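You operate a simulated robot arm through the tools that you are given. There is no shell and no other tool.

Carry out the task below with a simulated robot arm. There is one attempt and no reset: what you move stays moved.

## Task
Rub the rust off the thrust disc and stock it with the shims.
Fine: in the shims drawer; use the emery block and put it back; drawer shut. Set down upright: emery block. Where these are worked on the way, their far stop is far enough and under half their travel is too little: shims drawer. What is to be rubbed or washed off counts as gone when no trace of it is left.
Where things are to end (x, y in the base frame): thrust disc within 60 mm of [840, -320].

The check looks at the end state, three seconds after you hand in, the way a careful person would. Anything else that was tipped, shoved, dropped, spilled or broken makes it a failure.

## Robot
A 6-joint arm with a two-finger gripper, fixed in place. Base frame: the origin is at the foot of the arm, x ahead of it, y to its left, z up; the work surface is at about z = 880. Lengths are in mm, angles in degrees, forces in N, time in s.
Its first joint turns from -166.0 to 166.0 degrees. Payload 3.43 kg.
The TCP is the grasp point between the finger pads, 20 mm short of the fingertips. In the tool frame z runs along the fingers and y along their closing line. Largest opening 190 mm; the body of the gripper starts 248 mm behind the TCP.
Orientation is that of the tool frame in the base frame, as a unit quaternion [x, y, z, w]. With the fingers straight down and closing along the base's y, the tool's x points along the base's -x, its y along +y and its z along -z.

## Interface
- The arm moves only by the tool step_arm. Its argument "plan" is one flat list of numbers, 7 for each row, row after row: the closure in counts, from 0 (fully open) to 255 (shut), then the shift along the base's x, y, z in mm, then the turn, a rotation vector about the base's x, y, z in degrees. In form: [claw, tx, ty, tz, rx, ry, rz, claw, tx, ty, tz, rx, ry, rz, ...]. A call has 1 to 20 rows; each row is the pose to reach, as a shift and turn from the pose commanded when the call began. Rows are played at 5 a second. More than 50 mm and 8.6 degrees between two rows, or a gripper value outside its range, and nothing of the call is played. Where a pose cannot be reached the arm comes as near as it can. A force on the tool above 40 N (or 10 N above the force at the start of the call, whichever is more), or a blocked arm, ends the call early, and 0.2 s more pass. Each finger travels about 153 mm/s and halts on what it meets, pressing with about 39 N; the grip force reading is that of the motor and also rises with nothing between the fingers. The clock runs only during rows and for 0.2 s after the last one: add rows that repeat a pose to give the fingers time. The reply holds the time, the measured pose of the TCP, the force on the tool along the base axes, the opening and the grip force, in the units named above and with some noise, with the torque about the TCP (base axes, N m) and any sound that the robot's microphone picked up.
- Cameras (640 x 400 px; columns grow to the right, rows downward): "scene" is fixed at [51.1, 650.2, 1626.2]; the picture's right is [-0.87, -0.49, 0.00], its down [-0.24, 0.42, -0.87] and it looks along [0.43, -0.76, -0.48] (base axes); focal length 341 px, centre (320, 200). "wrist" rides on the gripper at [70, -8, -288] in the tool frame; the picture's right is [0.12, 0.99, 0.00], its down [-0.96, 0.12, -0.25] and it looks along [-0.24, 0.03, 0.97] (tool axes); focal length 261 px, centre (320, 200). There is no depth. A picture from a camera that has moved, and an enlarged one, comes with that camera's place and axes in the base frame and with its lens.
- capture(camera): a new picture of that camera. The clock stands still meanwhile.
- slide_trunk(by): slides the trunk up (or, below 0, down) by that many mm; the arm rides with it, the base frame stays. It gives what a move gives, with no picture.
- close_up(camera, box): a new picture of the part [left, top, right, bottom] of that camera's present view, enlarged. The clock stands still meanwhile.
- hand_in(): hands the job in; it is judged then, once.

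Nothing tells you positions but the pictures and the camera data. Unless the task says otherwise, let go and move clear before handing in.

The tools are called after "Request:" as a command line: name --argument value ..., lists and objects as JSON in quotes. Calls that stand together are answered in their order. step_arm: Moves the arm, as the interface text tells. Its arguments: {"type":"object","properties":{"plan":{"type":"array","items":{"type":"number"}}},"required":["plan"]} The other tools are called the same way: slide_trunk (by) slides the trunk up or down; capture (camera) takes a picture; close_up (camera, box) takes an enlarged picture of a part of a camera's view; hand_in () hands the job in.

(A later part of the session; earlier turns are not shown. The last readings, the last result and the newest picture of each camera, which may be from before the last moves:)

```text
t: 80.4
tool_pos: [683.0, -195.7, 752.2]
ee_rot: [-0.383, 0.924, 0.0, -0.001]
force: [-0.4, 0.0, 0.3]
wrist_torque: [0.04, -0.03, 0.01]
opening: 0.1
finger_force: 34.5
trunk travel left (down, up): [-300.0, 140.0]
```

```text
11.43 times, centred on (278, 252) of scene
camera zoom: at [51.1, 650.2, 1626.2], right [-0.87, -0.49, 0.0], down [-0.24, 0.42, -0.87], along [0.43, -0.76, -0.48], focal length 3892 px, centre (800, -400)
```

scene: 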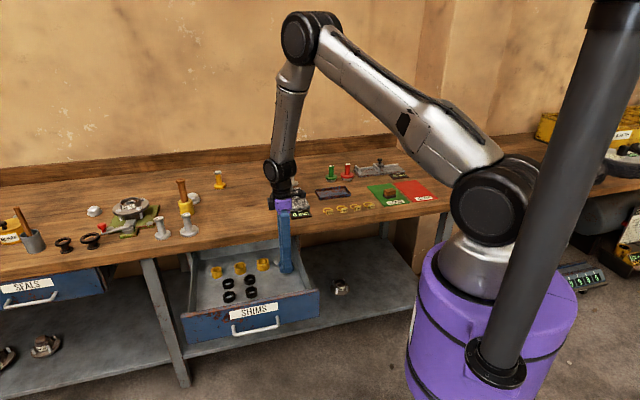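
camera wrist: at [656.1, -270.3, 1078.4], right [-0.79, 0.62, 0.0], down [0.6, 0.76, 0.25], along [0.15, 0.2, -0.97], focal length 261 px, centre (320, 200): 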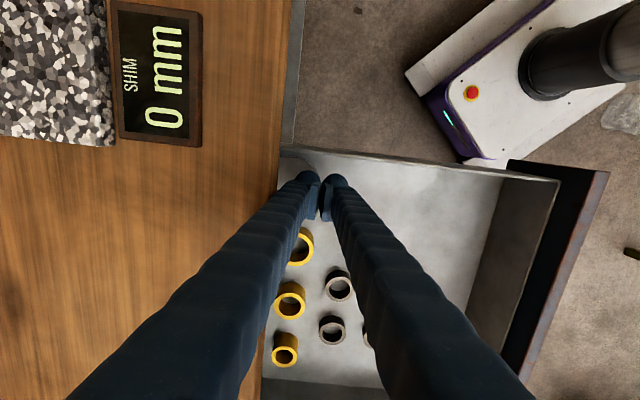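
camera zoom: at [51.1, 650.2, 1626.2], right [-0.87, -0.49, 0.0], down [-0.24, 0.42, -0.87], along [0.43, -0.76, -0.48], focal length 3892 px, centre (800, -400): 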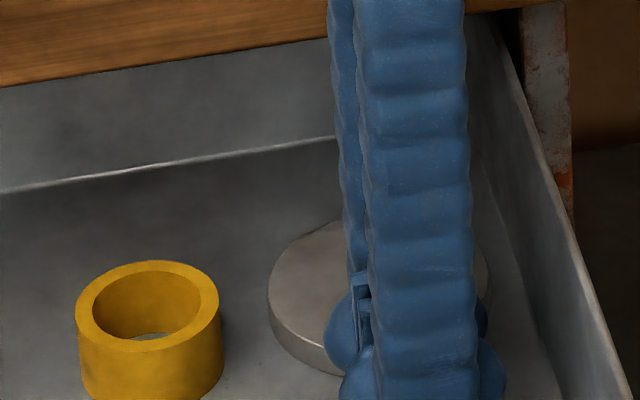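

The fingertips slid off and the disc didn't move, so friction isn't enough. I'll hook it from behind instead, reaching under the bench edge with a tilted, closed gripper. First I'll lift clear and turn the gripper 90° so its narrow profile fits under the edge.

Request:
step_arm --plan '[255, -2, 2, 30, 0, 0, 0, 255, -6, 6, 75, 0, 0, 0, 255, -12, 12, 120, 0, 0, 0, 255, -18, 18, 165, 0, 0, 0, 255, -24, 24, 205, 0, 0, 0, 255, -30, 30, 240, 0, 0, 0, 255, -30, 30, 250, 0, 0, 7.5, 255, -30, 30, 250, 0, 0, 15, 255, -30, 30, 250, 0, 0, 22.5, 255, -30, 30, 250, 0, 0, 30, 255, -30, 30, 250, 0, 0, 37.5, 255, -30, 30, 250, 0, 0, 45, 255, -30, 30, 250, 0, 0, 45]'

Request:
capture --camera "wrist"

Request:
capture --camera "scene"

```text
t: 83.2
tool_pos: [654.1, -166.4, 1003.6]
ee_rot: [0.708, -0.706, -0.001, 0.001]
force: [0.5, -0.4, -0.4]
wrist_torque: [0.02, -0.01, -0.03]
opening: 0.0
finger_force: 34.6
trunk travel left (down, up): [-300.0, 140.0]
```

```text
taken
camera wrist: at [663.2, -236.6, 1290.5], right [-0.99, -0.12, 0.0], down [-0.12, 0.96, 0.25], along [-0.03, 0.25, -0.97], focal length 261 px, centre (320, 200)
```

wrist: 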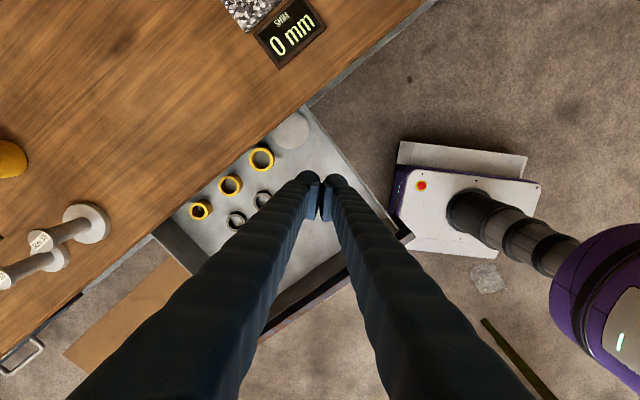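

```text
taken
```

scene: 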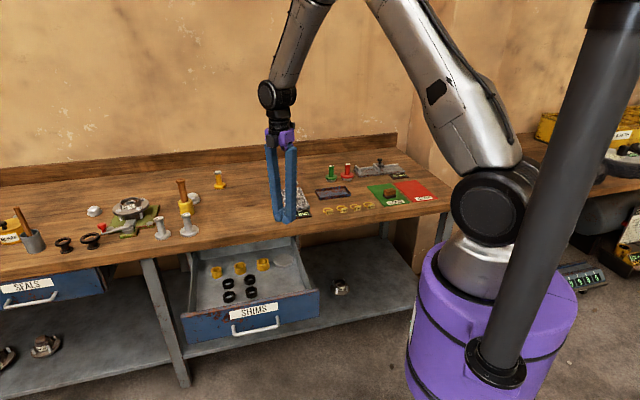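

The yaw works. I'll continue the remaining 45° and check.

Request:
step_arm --plan '[255, 0, 0, 0, 0, 0, 7.5, 255, 0, 0, 0, 0, 0, 15, 255, 0, 0, 0, 0, 0, 22.5, 255, 0, 0, 0, 0, 0, 30, 255, 0, 0, 0, 0, 0, 37.5, 255, 0, 0, 0, 0, 0, 45, 255, 0, 0, 0, 0, 0, 45]'

Request:
capture --camera "wrist"

```text
t: 84.8
tool_pos: [655.0, -166.9, 1002.3]
ee_rot: [0.924, -0.382, 0.0, -0.001]
force: [-0.3, 0.0, -1.0]
wrist_torque: [0.0, -0.02, 0.02]
opening: 0.0
finger_force: 34.4
trunk travel left (down, up): [-300.0, 140.0]
```

```text
taken
camera wrist: at [710.9, -209.6, 1289.8], right [-0.62, -0.79, 0.0], down [-0.76, 0.6, 0.25], along [-0.2, 0.15, -0.97], focal length 261 px, centre (320, 200)
```

wrist: 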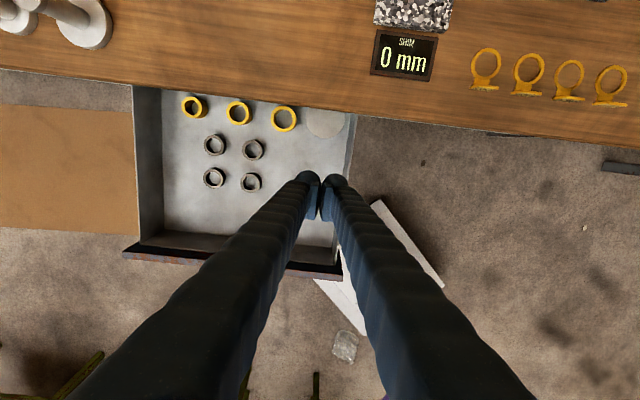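

Request:
close_up --camera "wrist" --box '[230, 80, 390, 180]'

```text
4.00 times, centred on (310, 130) of wrist
camera zoom: at [710.9, -209.6, 1289.8], right [-0.62, -0.79, 0.0], down [-0.76, 0.6, 0.25], along [-0.2, 0.15, -0.97], focal length 1043 px, centre (360, 480)
```

zoom: 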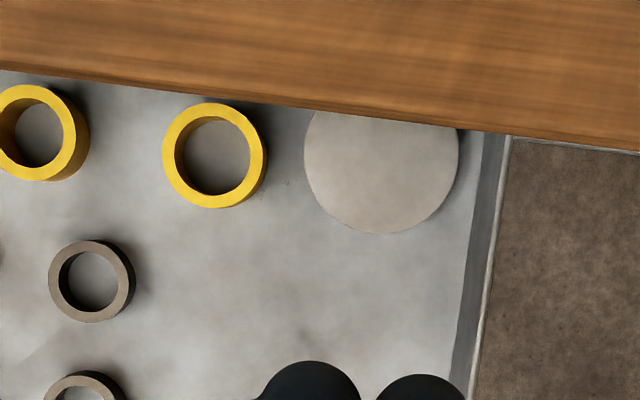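

The disc is centred at n ≈ 683, t ≈ 347. The wall is about 10 mm to its right and the nearest ring about 17 mm to its left. I'll tilt the closed gripper 60° so it can reach under the bench edge.

Request:
step_arm --plan '[255, 3.4, -3, -21, -5.303, -5.303, 0, 255, 6.7, -6, -42, -10.607, -10.607, 0, 255, 10.1, -9, -63, -15.91, -15.91, 0, 255, 13.5, -12, -84, -21.213, -21.213, 0, 255, 16.8, -15.1, -105, -26.517, -26.517, 0, 255, 20.2, -18.1, -126, -31.82, -31.82, 0, 255, 23.5, -21.1, -147, -37.123, -37.123, 0, 255, 26.9, -24.1, -169, -42.426, -42.426, 0, 255, 26.9, -24.1, -169, -42.426, -42.426, 0]'

Request:
capture --camera "wrist"

Request:
capture --camera "scene"

```text
t: 86.8
tool_pos: [681.9, -190.7, 834.9]
ee_rot: [0.8, -0.33, 0.463, 0.19]
force: [-0.5, 0.5, 0.2]
wrist_torque: [-0.06, -0.02, -0.09]
opening: 0.0
finger_force: 34.0
out of reach, approached as far as the arm can: row 2, 3, 4
trunk travel left (down, up): [-300.0, 140.0]
```

```text
taken
camera wrist: at [535.0, -33.1, 1038.9], right [-0.66, -0.74, 0.1], down [-0.57, 0.41, -0.71], along [0.49, -0.53, -0.7], focal length 261 px, centre (320, 200)
```

wrist: 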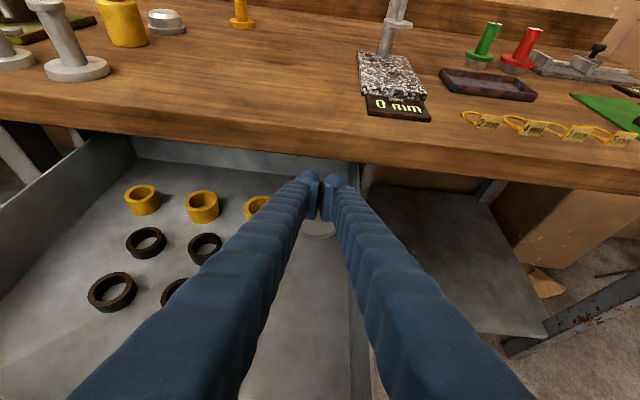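

```text
taken
```

scene: 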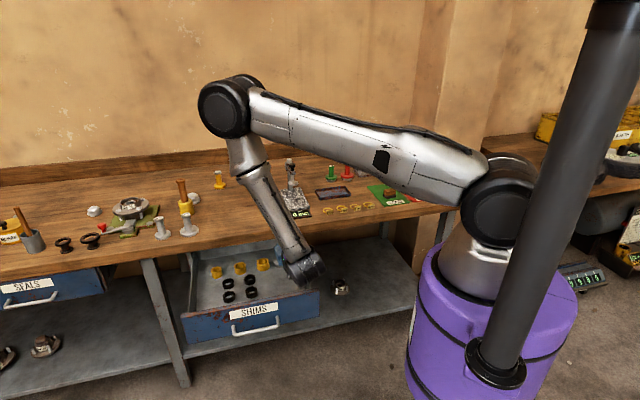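

The tilted pose is reached at n = 617, t = 347, z = 835. I'll look closely at the tip relative to the disc and the bench edge.

Request:
close_up --camera "wrist" --box '[240, 140, 400, 260]'

Request:
close_up --camera "scene" --box '[225, 210, 345, 300]'

```text
3.33 times, centred on (320, 200) of wrist
camera zoom: at [535.0, -33.1, 1038.9], right [-0.66, -0.74, 0.1], down [-0.57, 0.41, -0.71], along [0.49, -0.53, -0.7], focal length 869 px, centre (320, 200)
```

zoom: 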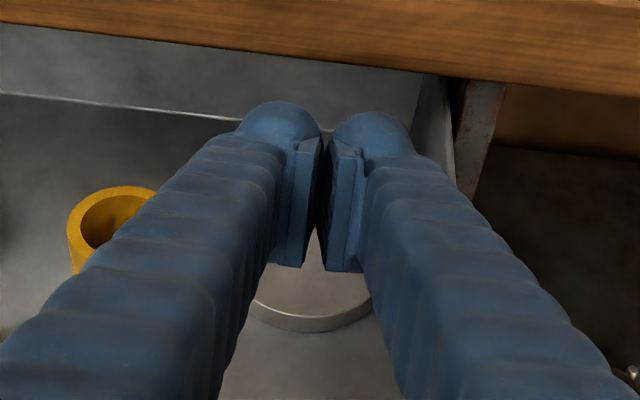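

```text
4.44 times, centred on (285, 255) of scene
camera zoom: at [51.1, 650.2, 1626.2], right [-0.87, -0.49, 0.0], down [-0.24, 0.42, -0.87], along [0.43, -0.76, -0.48], focal length 1514 px, centre (476, -44)
```

zoom: 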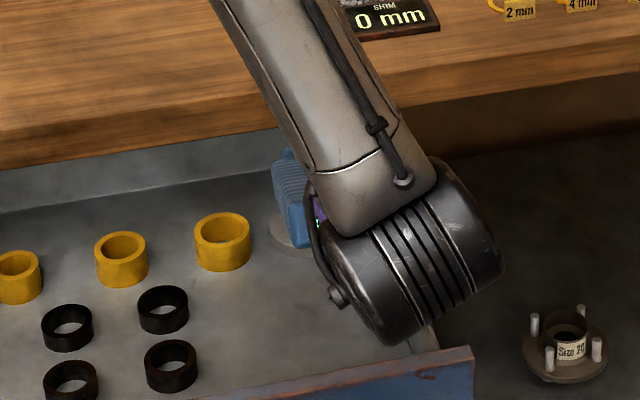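

The insertion line looks clear. I'll advance along the finger axis under the bench edge in small steps.

Request:
step_arm --plan '[255, 12.2, -12.2, -10, 0, 0, 0, 255, 24.5, -24.5, -20, 0, 0, 0, 255, 36.7, -36.7, -30, 0, 0, 0, 255, 49, -49, -40, 0, 0, 0, 255, 61.2, -61.2, -50, 0, 0, 0, 255, 61.2, -61.2, -50, 0, 0, 0]'

Request:
close_up --camera "wrist" --box '[240, 140, 400, 260]'

Request:
close_up --camera "scene" --box '[225, 210, 345, 300]'

```text
t: 88.2
tool_pos: [744.0, -251.9, 783.0]
ee_rot: [0.801, -0.331, 0.461, 0.191]
force: [0.7, 0.2, -0.1]
wrist_torque: [0.05, 0.02, 0.04]
opening: 0.0
finger_force: 33.9
trunk travel left (down, up): [-300.0, 140.0]
```

```text
3.33 times, centred on (320, 200) of wrist
camera zoom: at [597.8, -94.6, 988.5], right [-0.66, -0.74, 0.1], down [-0.57, 0.41, -0.71], along [0.49, -0.53, -0.7], focal length 869 px, centre (320, 200)
```

zoom: 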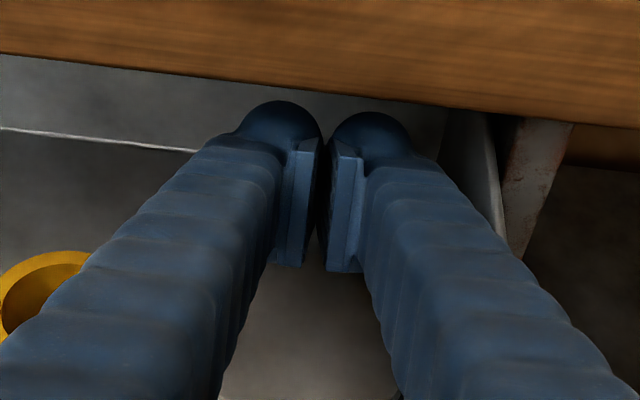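

```text
4.44 times, centred on (285, 255) of scene
camera zoom: at [51.1, 650.2, 1626.2], right [-0.87, -0.49, 0.0], down [-0.24, 0.42, -0.87], along [0.43, -0.76, -0.48], focal length 1514 px, centre (476, -44)
```

zoom: 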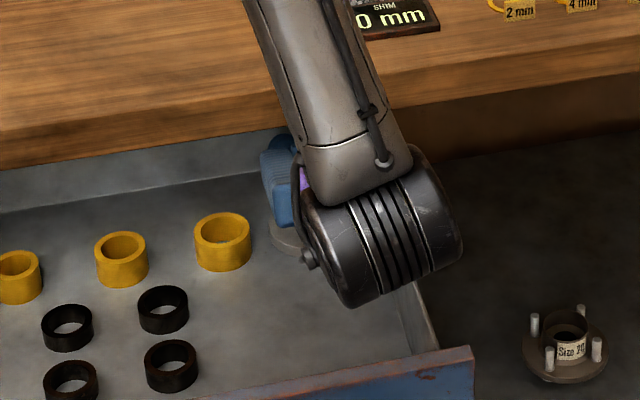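

Request:
step_arm --plan '[255, 10, -10, -8.2, 0, 0, 0, 255, 20, -20, -16.3, 0, 0, 0, 255, 31, -31, -25, 0, 0, 0, 255, 31, -31, -25, 0, 0, 0]'

Request:
close_up --camera "wrist" --box '[240, 140, 400, 260]'

Request:
close_up --camera "scene" --box '[225, 210, 345, 300]'

```text
t: 89.2
tool_pos: [774.5, -283.6, 757.0]
ee_rot: [0.8, -0.331, 0.462, 0.191]
force: [0.6, 0.4, 0.6]
wrist_torque: [0.03, 0.01, 0.01]
opening: 0.0
finger_force: 34.6
trunk travel left (down, up): [-300.0, 140.0]
```

```text
3.33 times, centred on (320, 200) of wrist
camera zoom: at [628.7, -125.2, 961.1], right [-0.66, -0.74, 0.1], down [-0.57, 0.41, -0.71], along [0.49, -0.53, -0.7], focal length 869 px, centre (320, 200)
```

zoom: 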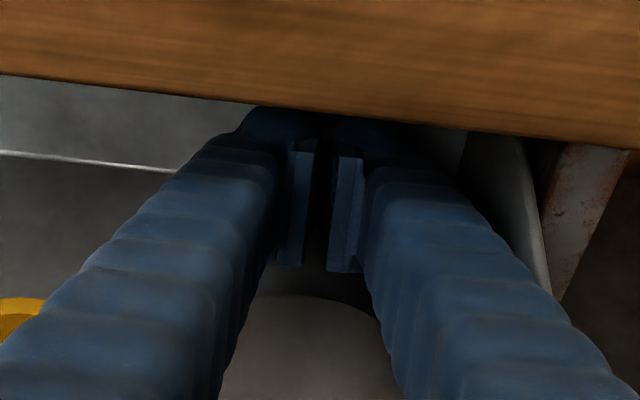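

```text
4.44 times, centred on (285, 255) of scene
camera zoom: at [51.1, 650.2, 1626.2], right [-0.87, -0.49, 0.0], down [-0.24, 0.42, -0.87], along [0.43, -0.76, -0.48], focal length 1514 px, centre (476, -44)
```

zoom: 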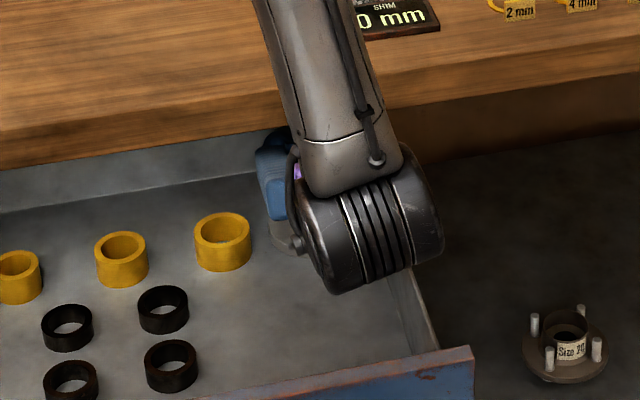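

The tip is now past the disc's back edge (edge at n ≈ 722, TCP at 748). I'll lower gently until it touches the drawer floor.

Request:
step_arm --plan '[255, 0, 0, -2, 0, 0, 0, 255, 0, 0, -4, 0, 0, 0, 255, 0, 0, -5, 0, 0, 0]'

```text
t: 90.0
tool_pos: [774.3, -283.1, 753.0]
ee_rot: [0.8, -0.331, 0.462, 0.192]
force: [-0.5, 0.0, -1.1]
wrist_torque: [-0.03, -0.02, 0.01]
opening: 0.0
finger_force: 34.4
trunk travel left (down, up): [-300.0, 140.0]
```

Request:
step_arm --plan '[255, 0, 0, -1.5, 0, 0, 0, 255, 0, 0, -3, 0, 0, 0]'

```text
t: 90.6
tool_pos: [775.4, -283.2, 749.3]
ee_rot: [0.8, -0.331, 0.462, 0.192]
force: [-0.9, 0.3, 0.1]
wrist_torque: [-0.01, -0.03, -0.01]
opening: 0.0
finger_force: 34.4
trunk travel left (down, up): [-300.0, 140.0]
```

Request:
step_arm --plan '[255, 0, 0, -1.5, 0, 0, 0, 255, 0, 0, -3, 0, 0, 0]'

```text
t: 91.2
tool_pos: [773.8, -282.1, 748.1]
ee_rot: [0.8, -0.332, 0.462, 0.193]
force: [-0.1, -0.2, 3.3]
wrist_torque: [-0.02, 0.02, 0.09]
opening: 6.2
finger_force: 34.0
trunk travel left (down, up): [-300.0, 140.0]
```

There is light contact now, and the fingers have spread slightly. I'll try a short drag toward the front and see whether the disc follows.

Request:
step_arm --plan '[255, -3.5, 3.5, 0, 0, 0, 0, 255, -7, 7, 0, 0, 0, 0, 255, -10.6, 10.6, 0, 0, 0, 0, 255, -14.1, 14.1, 0, 0, 0, 0]'

Request:
close_up --camera "wrist" --box '[240, 140, 400, 260]'

Request:
close_up --camera "scene" --box '[225, 210, 345, 300]'

```text
t: 92.2
tool_pos: [759.7, -268.4, 749.0]
ee_rot: [0.8, -0.331, 0.462, 0.191]
force: [2.6, -1.5, 7.7]
wrist_torque: [-0.02, 0.08, -0.03]
opening: 0.0
finger_force: 34.5
trunk travel left (down, up): [-300.0, 140.0]
```

```text
3.33 times, centred on (320, 200) of wrist
camera zoom: at [613.8, -110.5, 952.7], right [-0.66, -0.74, 0.1], down [-0.57, 0.41, -0.71], along [0.49, -0.53, -0.7], focal length 869 px, centre (320, 200)
```

zoom: 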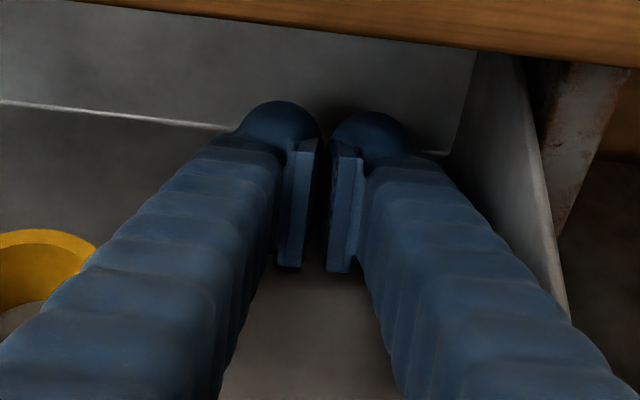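

```text
4.44 times, centred on (285, 255) of scene
camera zoom: at [51.1, 650.2, 1626.2], right [-0.87, -0.49, 0.0], down [-0.24, 0.42, -0.87], along [0.43, -0.76, -0.48], focal length 1514 px, centre (476, -44)
```

zoom: 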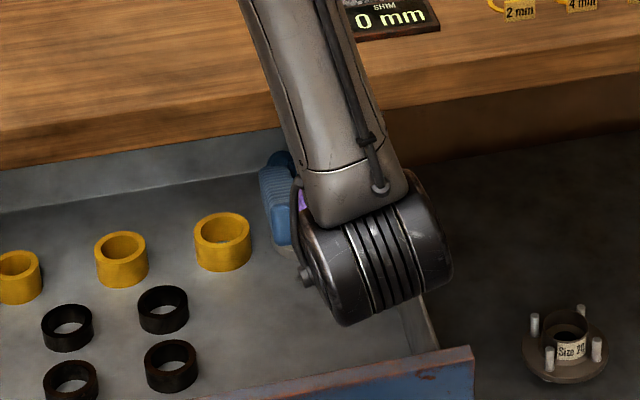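

Request:
close_up --camera "scene" --box '[260, 235, 316, 277]'

Request:
close_up --camera "wrist" --box '[290, 180, 370, 240]'

```text
9.52 times, centred on (288, 256) of scene
camera zoom: at [51.1, 650.2, 1626.2], right [-0.87, -0.49, 0.0], down [-0.24, 0.42, -0.87], along [0.43, -0.76, -0.48], focal length 3244 px, centre (625, -333)
```

zoom: 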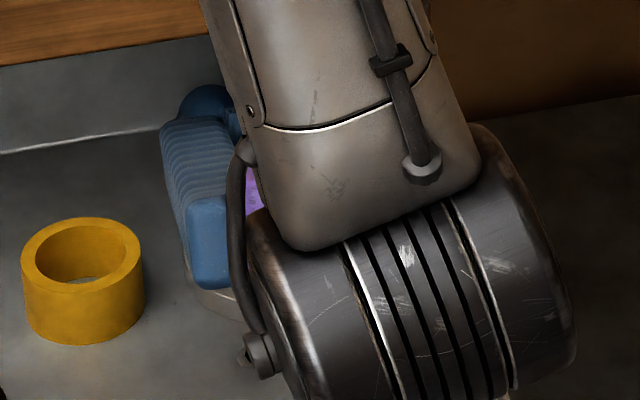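

```text
6.67 times, centred on (330, 210) of wrist
camera zoom: at [613.8, -110.5, 952.7], right [-0.66, -0.74, 0.1], down [-0.57, 0.41, -0.71], along [0.49, -0.53, -0.7], focal length 1738 px, centre (253, 133)
```

zoom: 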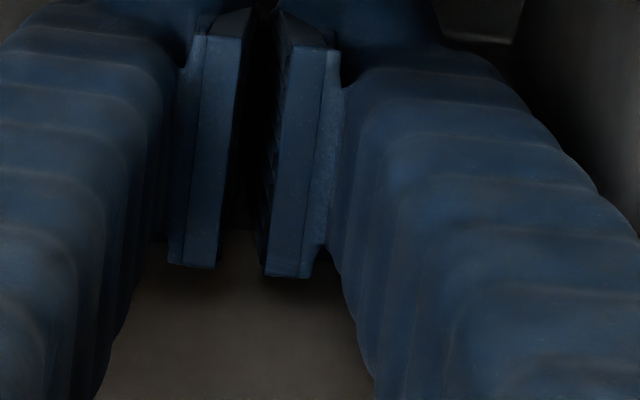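

The disc is following: it moved about 17 mm and the drawer itself stayed still. I'll continue the drag.

Request:
step_arm --plan '[255, -5, 5, 0, 0, 0, 0, 255, -10, 10, 0, 0, 0, 0, 255, -15, 15, 0, 0, 0, 0, 255, -20, 20, 0, 0, 0, 0, 255, -25, 25, 0, 0, 0, 0, 255, -30, 30, 0, 0, 0, 0]'

Request:
close_up --camera "wrist" --box '[240, 140, 400, 260]'

Request:
close_up --camera "scene" --box '[225, 220, 345, 310]'

```text
t: 93.6
tool_pos: [730.1, -240.7, 749.9]
ee_rot: [0.8, -0.331, 0.463, 0.191]
force: [3.8, -4.2, 18.8]
wrist_torque: [0.02, 0.16, -0.11]
opening: 6.0
finger_force: 34.3
trunk travel left (down, up): [-300.0, 140.0]
```

```text
3.33 times, centred on (320, 200) of wrist
camera zoom: at [583.3, -81.0, 952.5], right [-0.66, -0.74, 0.1], down [-0.57, 0.41, -0.71], along [0.49, -0.53, -0.7], focal length 869 px, centre (320, 200)
```

zoom: 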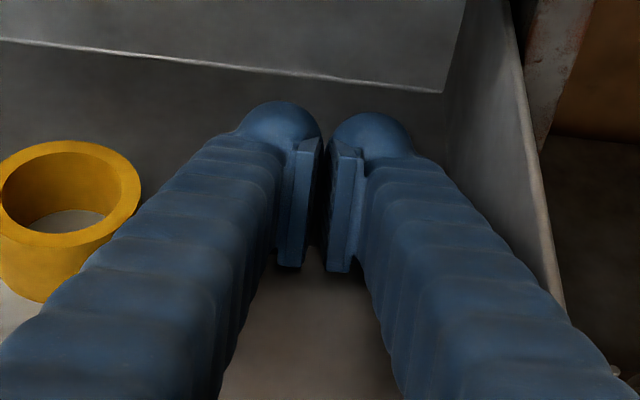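

```text
4.44 times, centred on (285, 265) of scene
camera zoom: at [51.1, 650.2, 1626.2], right [-0.87, -0.49, 0.0], down [-0.24, 0.42, -0.87], along [0.43, -0.76, -0.48], focal length 1514 px, centre (476, -89)
```

zoom: 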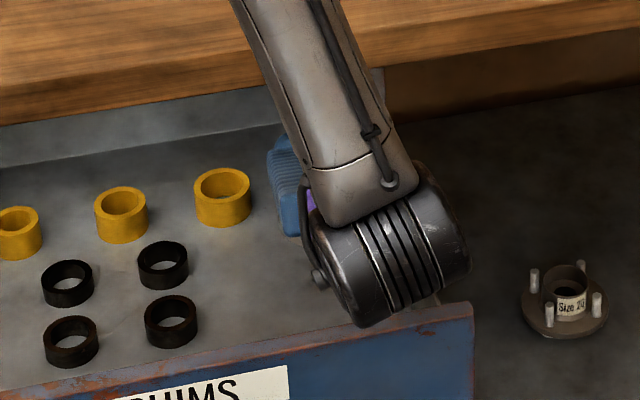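

The drag continues with some downward wedge force. I'll ease up 1.5 mm and keep going.

Request:
step_arm --plan '[255, 0, 0, 1.5, 0, 0, 0, 255, -5, 5, 1.5, 0, 0, 0, 255, -10, 10, 1.5, 0, 0, 0, 255, -15, 15, 1.5, 0, 0, 0, 255, -20, 20, 1.5, 0, 0, 0]'

Request:
close_up --camera "scene" --box '[225, 220, 345, 310]'

Request:
capture --camera "wrist"

```text
t: 94.8
tool_pos: [709.1, -219.0, 748.8]
ee_rot: [0.801, -0.332, 0.46, 0.192]
force: [0.9, 0.0, 0.7]
wrist_torque: [0.03, -0.04, 0.02]
opening: 0.2
finger_force: 34.7
trunk travel left (down, up): [-300.0, 140.0]
```

```text
4.44 times, centred on (285, 265) of scene
camera zoom: at [51.1, 650.2, 1626.2], right [-0.87, -0.49, 0.0], down [-0.24, 0.42, -0.87], along [0.43, -0.76, -0.48], focal length 1514 px, centre (476, -89)
```

zoom: 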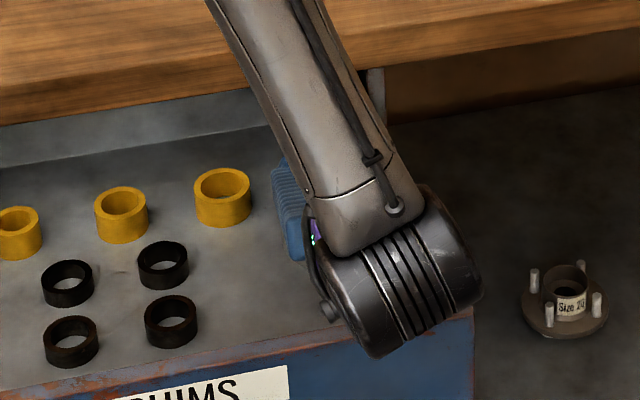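

```text
taken
camera wrist: at [563.8, -61.0, 953.4], right [-0.66, -0.74, 0.1], down [-0.57, 0.41, -0.71], along [0.48, -0.53, -0.7], focal length 261 px, centre (320, 200)
```

wrist: 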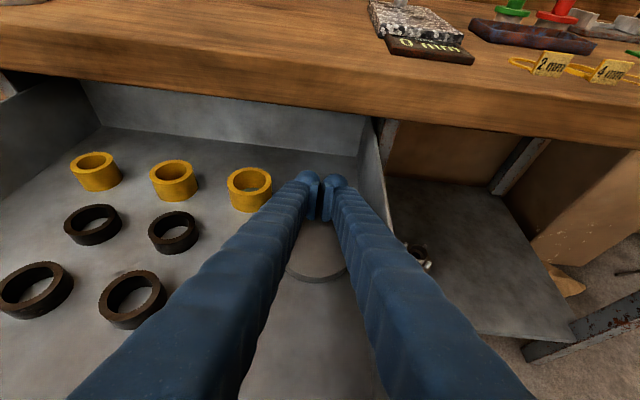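

The disc is now out from under the bench, centred at about n = 608. I'll zoom to measure it precisely before continuing.

Request:
close_up --camera "wrist" --box '[240, 160, 400, 300]'

```text
2.86 times, centred on (320, 230) of wrist
camera zoom: at [563.8, -61.0, 953.4], right [-0.66, -0.74, 0.1], down [-0.57, 0.41, -0.71], along [0.48, -0.53, -0.7], focal length 745 px, centre (320, 114)
```

zoom: 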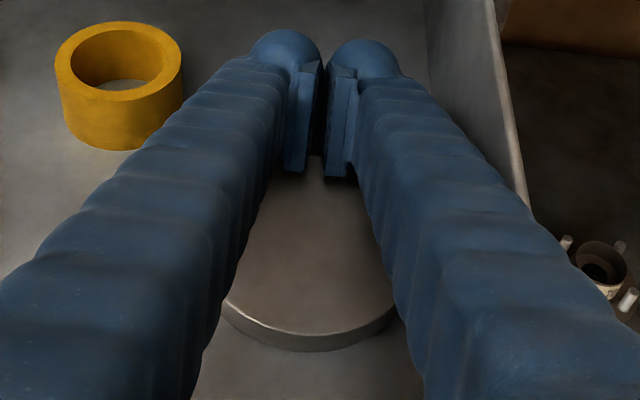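

The disc is at (n 606, t 344) and follows the fingertips. I'll drag another 46 mm.

Request:
step_arm --plan '[255, -5, 5, -0.7, 0, 0, 0, 255, -10, 10, -0.7, 0, 0, 0, 255, -15, 15, -0.7, 0, 0, 0, 255, -20, 20, -0.7, 0, 0, 0, 255, -25, 25, -0.7, 0, 0, 0, 255, -30, 30, -0.7, 0, 0, 0, 255, -33, 33, -0.7, 0, 0, 0]'

Request:
close_up --camera "wrist" --box '[240, 160, 400, 300]'

Request:
close_up --camera "scene" --box '[225, 220, 345, 310]'

```text
t: 96.4
tool_pos: [676.9, -184.9, 748.7]
ee_rot: [0.8, -0.331, 0.462, 0.192]
force: [3.1, -0.4, 7.5]
wrist_torque: [0.02, 0.08, -0.1]
opening: 6.0
finger_force: 34.5
trunk travel left (down, up): [-300.0, 140.0]
```

```text
2.86 times, centred on (320, 230) of wrist
camera zoom: at [531.3, -27.2, 953.3], right [-0.66, -0.74, 0.1], down [-0.57, 0.41, -0.71], along [0.49, -0.53, -0.7], focal length 745 px, centre (320, 114)
```

zoom: 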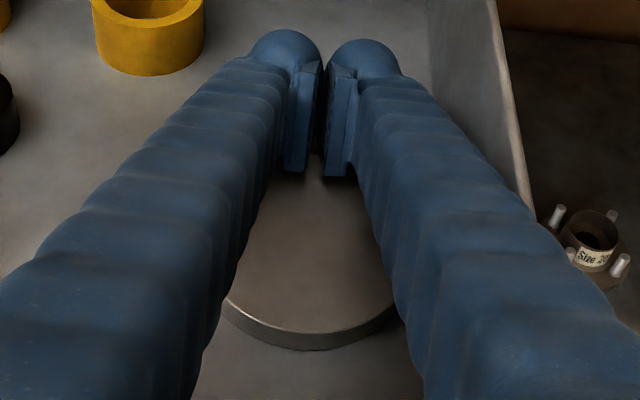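

```text
4.44 times, centred on (285, 265) of scene
camera zoom: at [51.1, 650.2, 1626.2], right [-0.87, -0.49, 0.0], down [-0.24, 0.42, -0.87], along [0.43, -0.76, -0.48], focal length 1514 px, centre (476, -89)
```

zoom: 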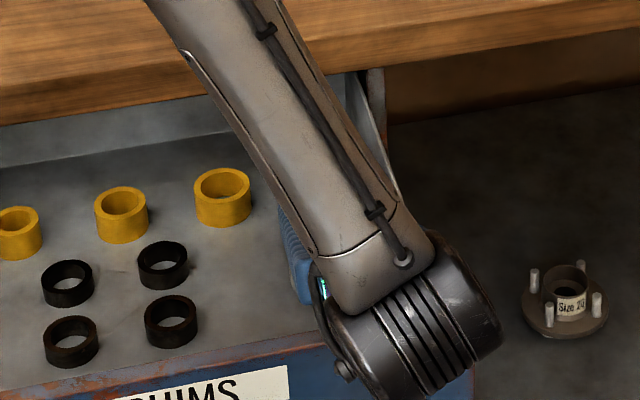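

The disc is following well, at about n = 559, t = 344. I'll raise the tool angle 15° so the fingers clear the drawer front, then drag the remaining 55 mm.

Request:
step_arm --plan '[255, 0, 0, 1.5, 0, 0, 0, 255, 0, 0, 1.5, 2.65, 2.65, 0, 255, 0, 0, 1.5, 5.3, 5.3, 0, 255, 0, 0, 1.5, 7.95, 7.95, 0, 255, 0, 0, 1.5, 10.6, 10.6, 0, 255, 0, 0, 1.5, 10.6, 10.6, 0]'

Request:
close_up --camera "wrist" --box '[240, 160, 400, 300]'

```text
t: 97.8
tool_pos: [676.5, -186.7, 749.4]
ee_rot: [0.854, -0.353, 0.352, 0.147]
force: [-0.1, -0.6, -0.1]
wrist_torque: [0.04, 0.04, 0.0]
opening: 0.0
finger_force: 34.3
trunk travel left (down, up): [-300.0, 140.0]
```

```text
2.86 times, centred on (320, 230) of wrist
camera zoom: at [573.8, -70.7, 1002.5], right [-0.64, -0.76, 0.08], down [-0.69, 0.52, -0.5], along [0.34, -0.38, -0.86], focal length 745 px, centre (320, 114)
```

zoom: 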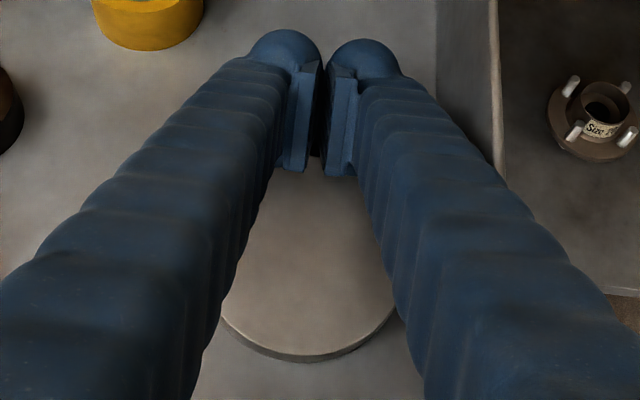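

Request:
step_arm --plan '[255, -5, 5, -0.7, 0, 0, 0, 255, -10, 10, -0.7, 0, 0, 0, 255, -15, 15, -0.7, 0, 0, 0, 255, -20, 20, -0.7, 0, 0, 0, 255, -25, 25, -0.7, 0, 0, 0, 255, -30, 30, -0.7, 0, 0, 0, 255, -35, 35, -0.7, 0, 0, 0, 255, -39, 39, -0.7, 0, 0, 0]'

Request:
close_up --camera "wrist" --box '[240, 160, 400, 300]'

Request:
capture --camera "scene"

```text
t: 99.6
tool_pos: [637.9, -145.9, 751.1]
ee_rot: [0.854, -0.353, 0.354, 0.146]
force: [0.5, -1.2, 1.4]
wrist_torque: [-0.01, -0.02, -0.03]
opening: 0.3
finger_force: 34.2
trunk travel left (down, up): [-300.0, 140.0]
```

```text
2.86 times, centred on (320, 230) of wrist
camera zoom: at [534.8, -30.9, 1002.8], right [-0.64, -0.76, 0.08], down [-0.69, 0.52, -0.51], along [0.34, -0.38, -0.86], focal length 745 px, centre (320, 114)
```

zoom: 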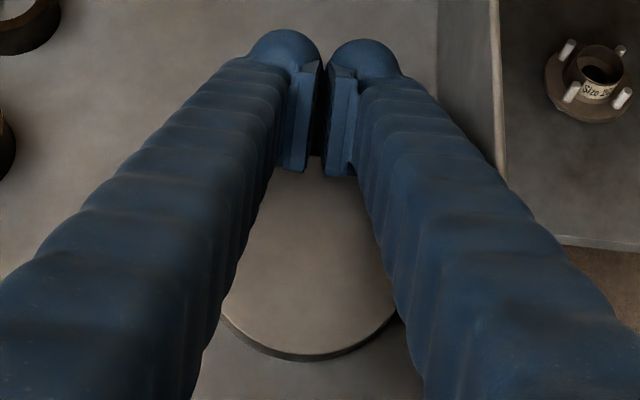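

```text
taken
```

scene: 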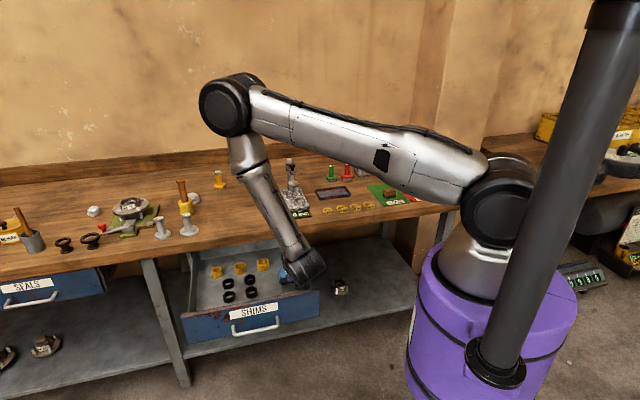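

The disc is now at about n = 503, t = 343 in the open drawer, which puts it about 25 mm from the target once shut. I'll lift straight out and move round to the front of the drawer.

Request:
step_arm --plan '[255, 0, 0, 20, 0, 0, 0, 255, 0, 0, 55, 0, 0, 0, 255, 0, 0, 95, 0, 0, 0, 255, 0, 0, 135, 0, 0, 0, 255, 0, 0, 170, 0, 0, 0, 255, 0, 0, 170, 0, 0, 0]'

Request:
capture --camera "wrist"

```text
t: 101.0
tool_pos: [636.7, -147.9, 919.6]
ee_rot: [0.854, -0.354, 0.353, 0.147]
force: [0.5, -0.1, -0.1]
wrist_torque: [-0.01, 0.04, 0.01]
opening: 0.0
finger_force: 34.1
trunk travel left (down, up): [-300.0, 140.0]
```

```text
taken
camera wrist: at [534.5, -32.4, 1172.3], right [-0.64, -0.76, 0.09], down [-0.69, 0.52, -0.5], along [0.34, -0.38, -0.86], focal length 261 px, centre (320, 200)
```

wrist: 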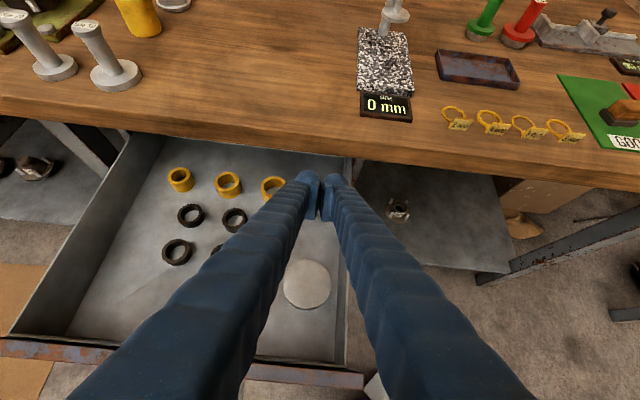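

The disc sits flat at (n 503, t 347). I'll move over to a spot in front of the drawer, centred on the handle.

Request:
step_arm --plan '[255, -11.9, 39.4, 0, 0, 0, 0, 255, -23.8, 78.8, 0, 0, 0, 0, 255, -35.7, 118.2, 0, 0, 0, 0, 255, -47.7, 157.6, 0, 0, 0, 0, 255, -59.6, 197, 0, 0, 0, 0, 255, -71.5, 236.4, 0, 0, 0, 0, 255, -83.4, 275.8, 0, 0, 0, 0, 255, -83.4, 275.8, 0, 0, 0, 0]'

Request:
capture --camera "wrist"

Request:
capture --camera "scene"

```text
t: 102.8
tool_pos: [554.1, 127.5, 920.2]
ee_rot: [0.854, -0.353, 0.353, 0.146]
force: [0.6, -0.9, 0.5]
wrist_torque: [-0.08, -0.03, -0.02]
opening: 0.0
finger_force: 34.3
trunk travel left (down, up): [-300.0, 140.0]
```

```text
taken
camera wrist: at [451.7, 244.5, 1172.3], right [-0.64, -0.76, 0.09], down [-0.69, 0.52, -0.51], along [0.34, -0.38, -0.86], focal length 261 px, centre (320, 200)
```

wrist: 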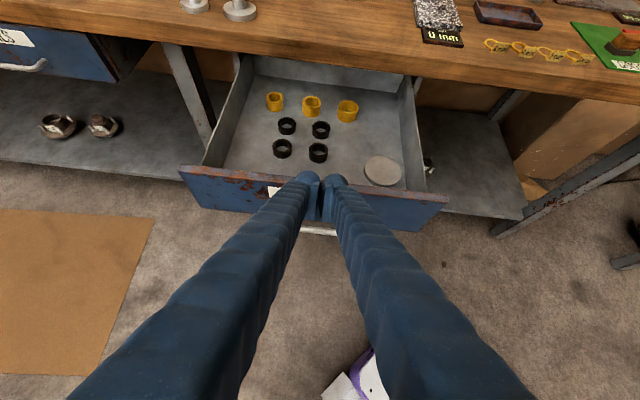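

```text
taken
```

scene: 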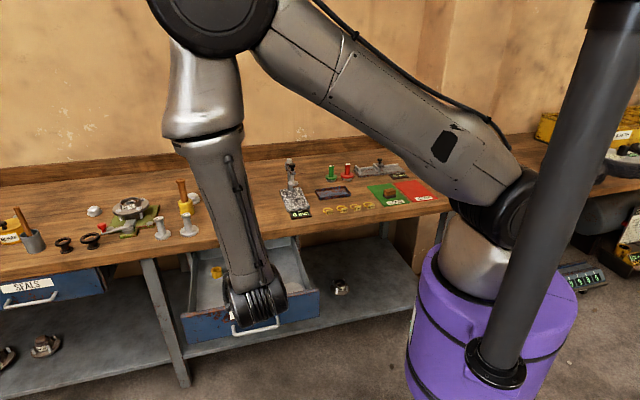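

All the parts are in order in the drawer. I'll lower the closed fingertips in front of the drawer face, above the handle bar.

Request:
step_arm --plan '[255, 0, 0, -40, 0, 0, 0, 255, 0, 0, -80, 0, 0, 0, 255, 0, 0, -110, 0, 0, 0, 255, 0, 0, -110, 0, 0, 0]'

Request:
close_up --camera "wrist" --box '[200, 120, 440, 270]'

Request:
close_up --camera "scene" --box '[175, 250, 335, 350]'

```text
t: 103.8
tool_pos: [554.8, 128.9, 809.7]
ee_rot: [0.854, -0.353, 0.354, 0.146]
force: [0.0, -0.2, -0.6]
wrist_torque: [0.01, -0.01, -0.04]
opening: 0.2
finger_force: 34.8
trunk travel left (down, up): [-300.0, 140.0]
```

```text
2.67 times, centred on (320, 195) of wrist
camera zoom: at [451.3, 245.2, 1063.0], right [-0.64, -0.76, 0.08], down [-0.69, 0.52, -0.51], along [0.34, -0.38, -0.86], focal length 695 px, centre (320, 213)
```

zoom: 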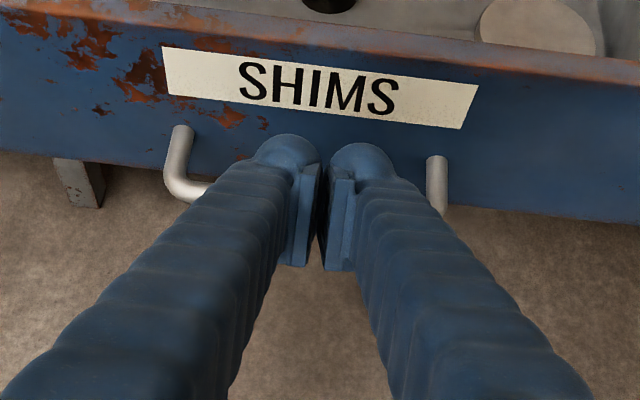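

```text
4.00 times, centred on (255, 300) of scene
camera zoom: at [51.1, 650.2, 1626.2], right [-0.87, -0.49, 0.0], down [-0.24, 0.42, -0.87], along [0.43, -0.76, -0.48], focal length 1362 px, centre (580, -200)
```

zoom: 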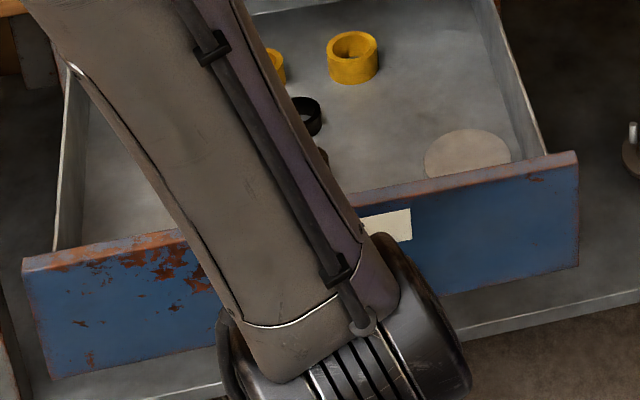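

The fingertips are in front of the label area, above the handle bar. I'll advance slowly to touch the drawer face.

Request:
step_arm --plan '[255, 4, -4, 0, 0, 0, 0, 255, 8, -8, 0, 0, 0, 0, 255, 12, -12, 0, 0, 0, 0, 255, 16, -16, 0, 0, 0, 0, 255, 20, -20, 0, 0, 0, 0, 255, 24, -24, 0, 0, 0, 0]'

Request:
close_up --camera "wrist" --box '[200, 120, 440, 270]'

```text
t: 105.2
tool_pos: [580.2, 103.7, 808.5]
ee_rot: [0.853, -0.354, 0.353, 0.148]
force: [-0.3, -0.2, -0.5]
wrist_torque: [0.01, 0.0, 0.02]
opening: 0.0
finger_force: 35.1
trunk travel left (down, up): [-300.0, 140.0]
```

```text
2.67 times, centred on (320, 195) of wrist
camera zoom: at [476.1, 220.4, 1062.3], right [-0.64, -0.76, 0.09], down [-0.69, 0.52, -0.51], along [0.34, -0.38, -0.86], focal length 695 px, centre (320, 213)
```

zoom: 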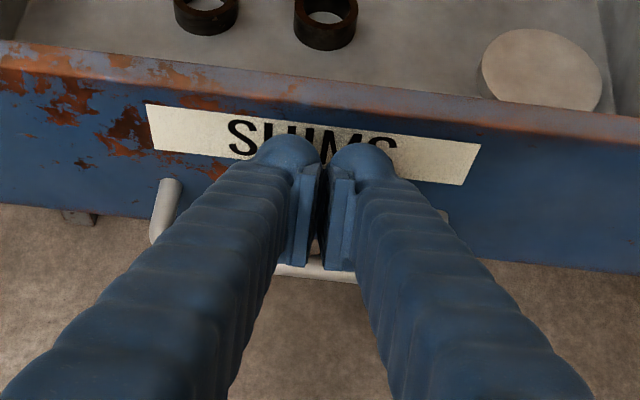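

Request:
step_arm --plan '[255, 2, -2, 0, 0, 0, 0, 255, 4, -4, 0, 0, 0, 0, 255, 6, -6, 0, 0, 0, 0, 255, 8, -8, 0, 0, 0, 0]'

```text
t: 106.2
tool_pos: [586.9, 97.3, 809.1]
ee_rot: [0.853, -0.354, 0.353, 0.147]
force: [-0.7, -0.2, 0.4]
wrist_torque: [-0.03, 0.01, -0.01]
opening: 0.0
finger_force: 34.5
trunk travel left (down, up): [-300.0, 140.0]
```

Request:
step_arm --plan '[255, 2, -2, 0, 0, 0, 0, 255, 4, -4, 0, 0, 0, 0, 255, 6, -6, 0, 0, 0, 0, 255, 9, -9, 0, 0, 0, 0, 255, 12, -12, 0, 0, 0, 0, 255, 15, -15, 0, 0, 0, 0, 255, 18, -18, 0, 0, 0, 0, 255, 21, -21, 0, 0, 0, 0]'

Request:
close_up --camera "wrist" --box '[200, 100, 440, 250]'

Request:
capture --camera "scene"

```text
t: 108.0
tool_pos: [607.3, 76.1, 808.6]
ee_rot: [0.854, -0.354, 0.353, 0.147]
force: [0.1, 0.4, 0.2]
wrist_torque: [0.02, -0.02, 0.04]
opening: 0.1
finger_force: 33.8
trunk travel left (down, up): [-300.0, 140.0]
```

```text
2.67 times, centred on (320, 175) of wrist
camera zoom: at [504.0, 190.6, 1062.0], right [-0.64, -0.76, 0.08], down [-0.69, 0.52, -0.51], along [0.34, -0.38, -0.86], focal length 695 px, centre (320, 267)
```

zoom: 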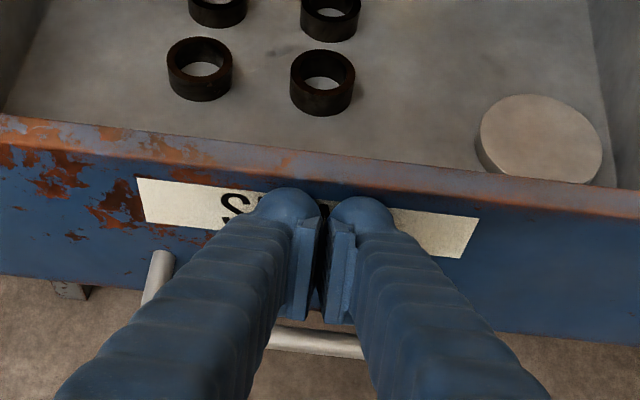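

```text
taken
```

scene: 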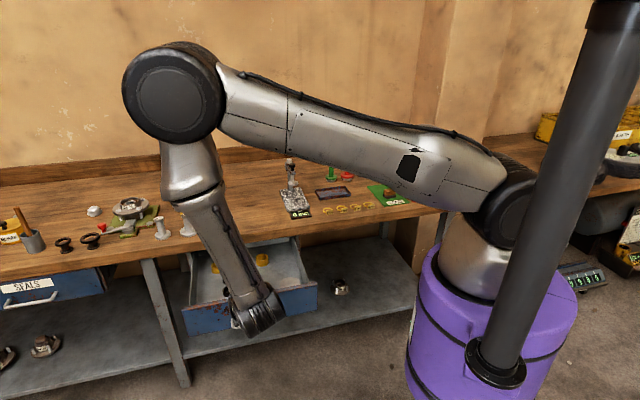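

The drawer is moving with very little force. I'll keep pushing slowly and steadily.

Request:
step_arm --plan '[255, 3, -3, 0, 0, 0, 0, 255, 7, -7, 0, 0, 0, 0, 255, 12, -12, 0, 0, 0, 0, 255, 18, -18, 0, 0, 0, 0, 255, 24, -24, 0, 0, 0, 0, 255, 30, -30, 0, 0, 0, 0, 255, 36, -36, 0, 0, 0, 0, 255, 42, -42, 0, 0, 0, 0, 255, 48, -48, 0, 0, 0, 0, 255, 54, -54, 0, 0, 0, 0, 255, 60, -60, 0, 0, 0, 0, 255, 66, -66, 0, 0, 0, 0, 255, 72, -72, 0, 0, 0, 0, 255, 78, -78, 0, 0, 0, 0, 255, 84, -84, 0, 0, 0, 0, 255, 90, -90, 0, 0, 0, 0, 255, 95, -95, 0, 0, 0, 0, 255, 98, -98, 0, 0, 0, 0]'

Request:
capture --camera "wrist"

Request:
capture --camera "scene"

```text
t: 111.8
tool_pos: [703.6, -19.7, 809.1]
ee_rot: [0.854, -0.353, 0.353, 0.146]
force: [0.9, 0.2, -0.1]
wrist_torque: [-0.01, -0.05, 0.02]
opening: 0.1
finger_force: 34.3
trunk travel left (down, up): [-300.0, 140.0]
```

```text
taken
camera wrist: at [602.0, 94.4, 1062.0], right [-0.64, -0.76, 0.08], down [-0.69, 0.52, -0.51], along [0.34, -0.38, -0.86], focal length 261 px, centre (320, 200)
```

wrist: 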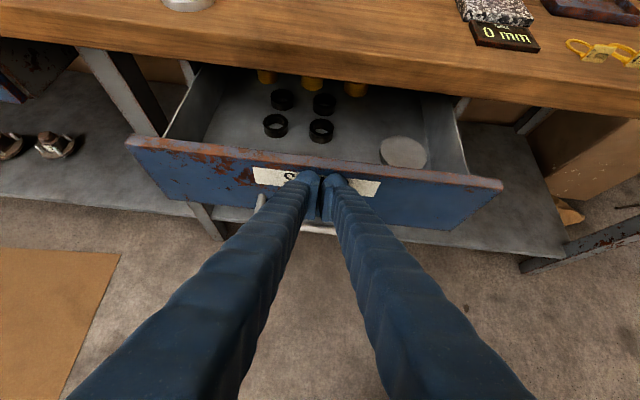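

```text
taken
```

scene: 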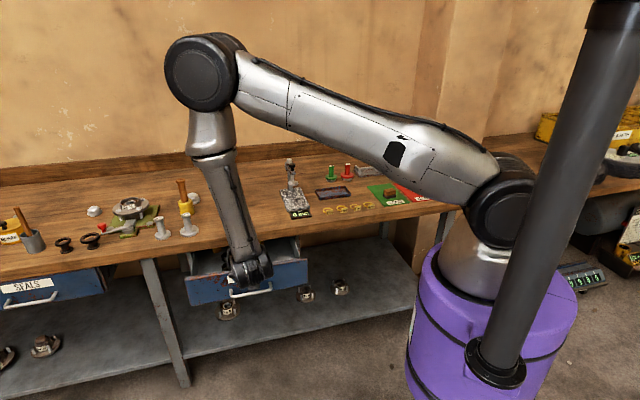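

The drawer is about half closed and everything inside is stable. I'll keep pushing and slow down near the end.

Request:
step_arm --plan '[255, 3, -3, 0, 0, 0, 0, 255, 7, -7, 0, 0, 0, 0, 255, 12, -12, 0, 0, 0, 0, 255, 18, -18, 0, 0, 0, 0, 255, 24, -24, 0, 0, 0, 0, 255, 30, -30, 0, 0, 0, 0, 255, 36, -36, 0, 0, 0, 0, 255, 42, -42, 0, 0, 0, 0, 255, 48, -48, 0, 0, 0, 0, 255, 54, -54, 0, 0, 0, 0, 255, 60, -60, 0, 0, 0, 0, 255, 66, -66, 0, 0, 0, 0, 255, 72, -72, 0, 0, 0, 0, 255, 78, -78, 0, 0, 0, 0, 255, 84, -84, 0, 0, 0, 0, 255, 89, -89, 0, 0, 0, 0, 255, 93, -93, 0, 0, 0, 0, 255, 95, -95, 0, 0, 0, 0]'

Request:
capture --camera "wrist"

Request:
capture --camera "scene"

```text
t: 115.6
tool_pos: [800.8, -118.0, 809.5]
ee_rot: [0.853, -0.354, 0.353, 0.148]
force: [-0.2, -0.2, -0.1]
wrist_torque: [-0.01, 0.05, 0.01]
opening: 0.1
finger_force: 34.1
trunk travel left (down, up): [-300.0, 140.0]
```

```text
taken
camera wrist: at [697.5, -2.2, 1062.1], right [-0.64, -0.76, 0.08], down [-0.69, 0.52, -0.51], along [0.34, -0.38, -0.86], focal length 261 px, centre (320, 200)
```

wrist: 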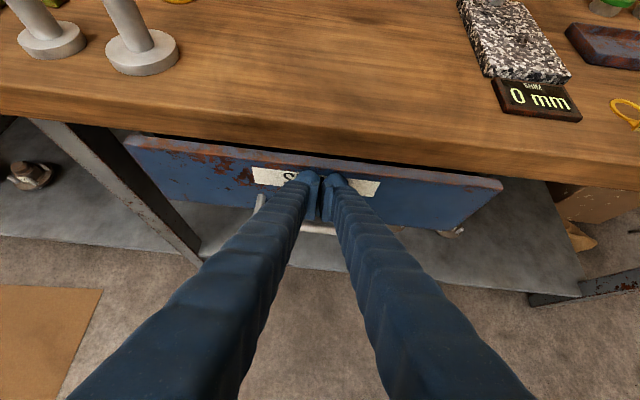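

```text
taken
```

scene: 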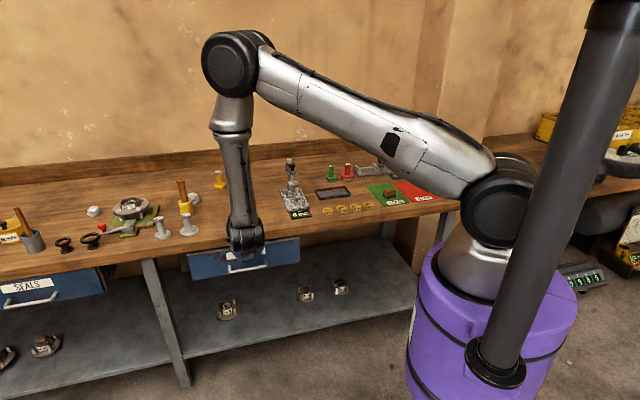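

About 20 mm remain. I'll push the rest slowly until I feel the closed stop.

Request:
step_arm --plan '[255, 2, -2, 0, 0, 0, 0, 255, 4, -4, 0, 0, 0, 0, 255, 6, -6, 0, 0, 0, 0, 255, 8, -8, 0, 0, 0, 0, 255, 10, -10, 0, 0, 0, 0, 255, 12, -12, 0, 0, 0, 0]'

Request:
close_up --camera "wrist" --box '[120, 120, 520, 320]'

```text
t: 117.0
tool_pos: [813.0, -129.6, 808.4]
ee_rot: [0.854, -0.353, 0.354, 0.146]
force: [-1.3, 0.0, -0.1]
wrist_torque: [-0.02, 0.0, -0.03]
opening: 0.0
finger_force: 34.0
trunk travel left (down, up): [-300.0, 140.0]
```

```text
1.60 times, centred on (320, 220) of wrist
camera zoom: at [709.8, -13.8, 1062.0], right [-0.64, -0.76, 0.09], down [-0.69, 0.52, -0.5], along [0.34, -0.38, -0.86], focal length 417 px, centre (320, 168)
```

zoom: 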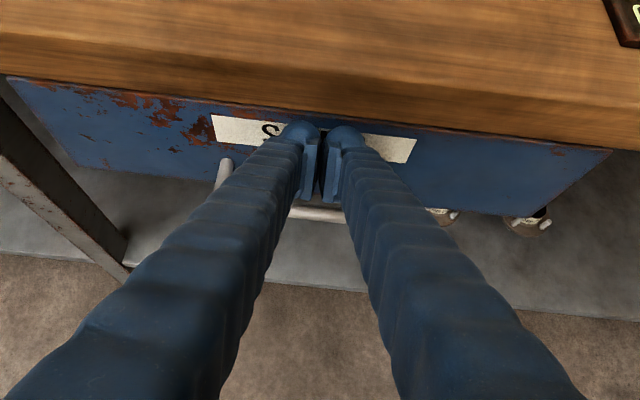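

Request:
step_arm --plan '[255, 1, -1, 0, 0, 0, 0, 255, 2, -2, 0, 0, 0, 0, 255, 3, -3, 0, 0, 0, 0]'

```text
t: 117.8
tool_pos: [813.8, -129.6, 810.5]
ee_rot: [0.854, -0.352, 0.353, 0.146]
force: [-15.8, 17.0, 4.3]
wrist_torque: [-0.07, -0.18, 0.05]
opening: 6.1
finger_force: 34.2
trunk travel left (down, up): [-300.0, 140.0]
```

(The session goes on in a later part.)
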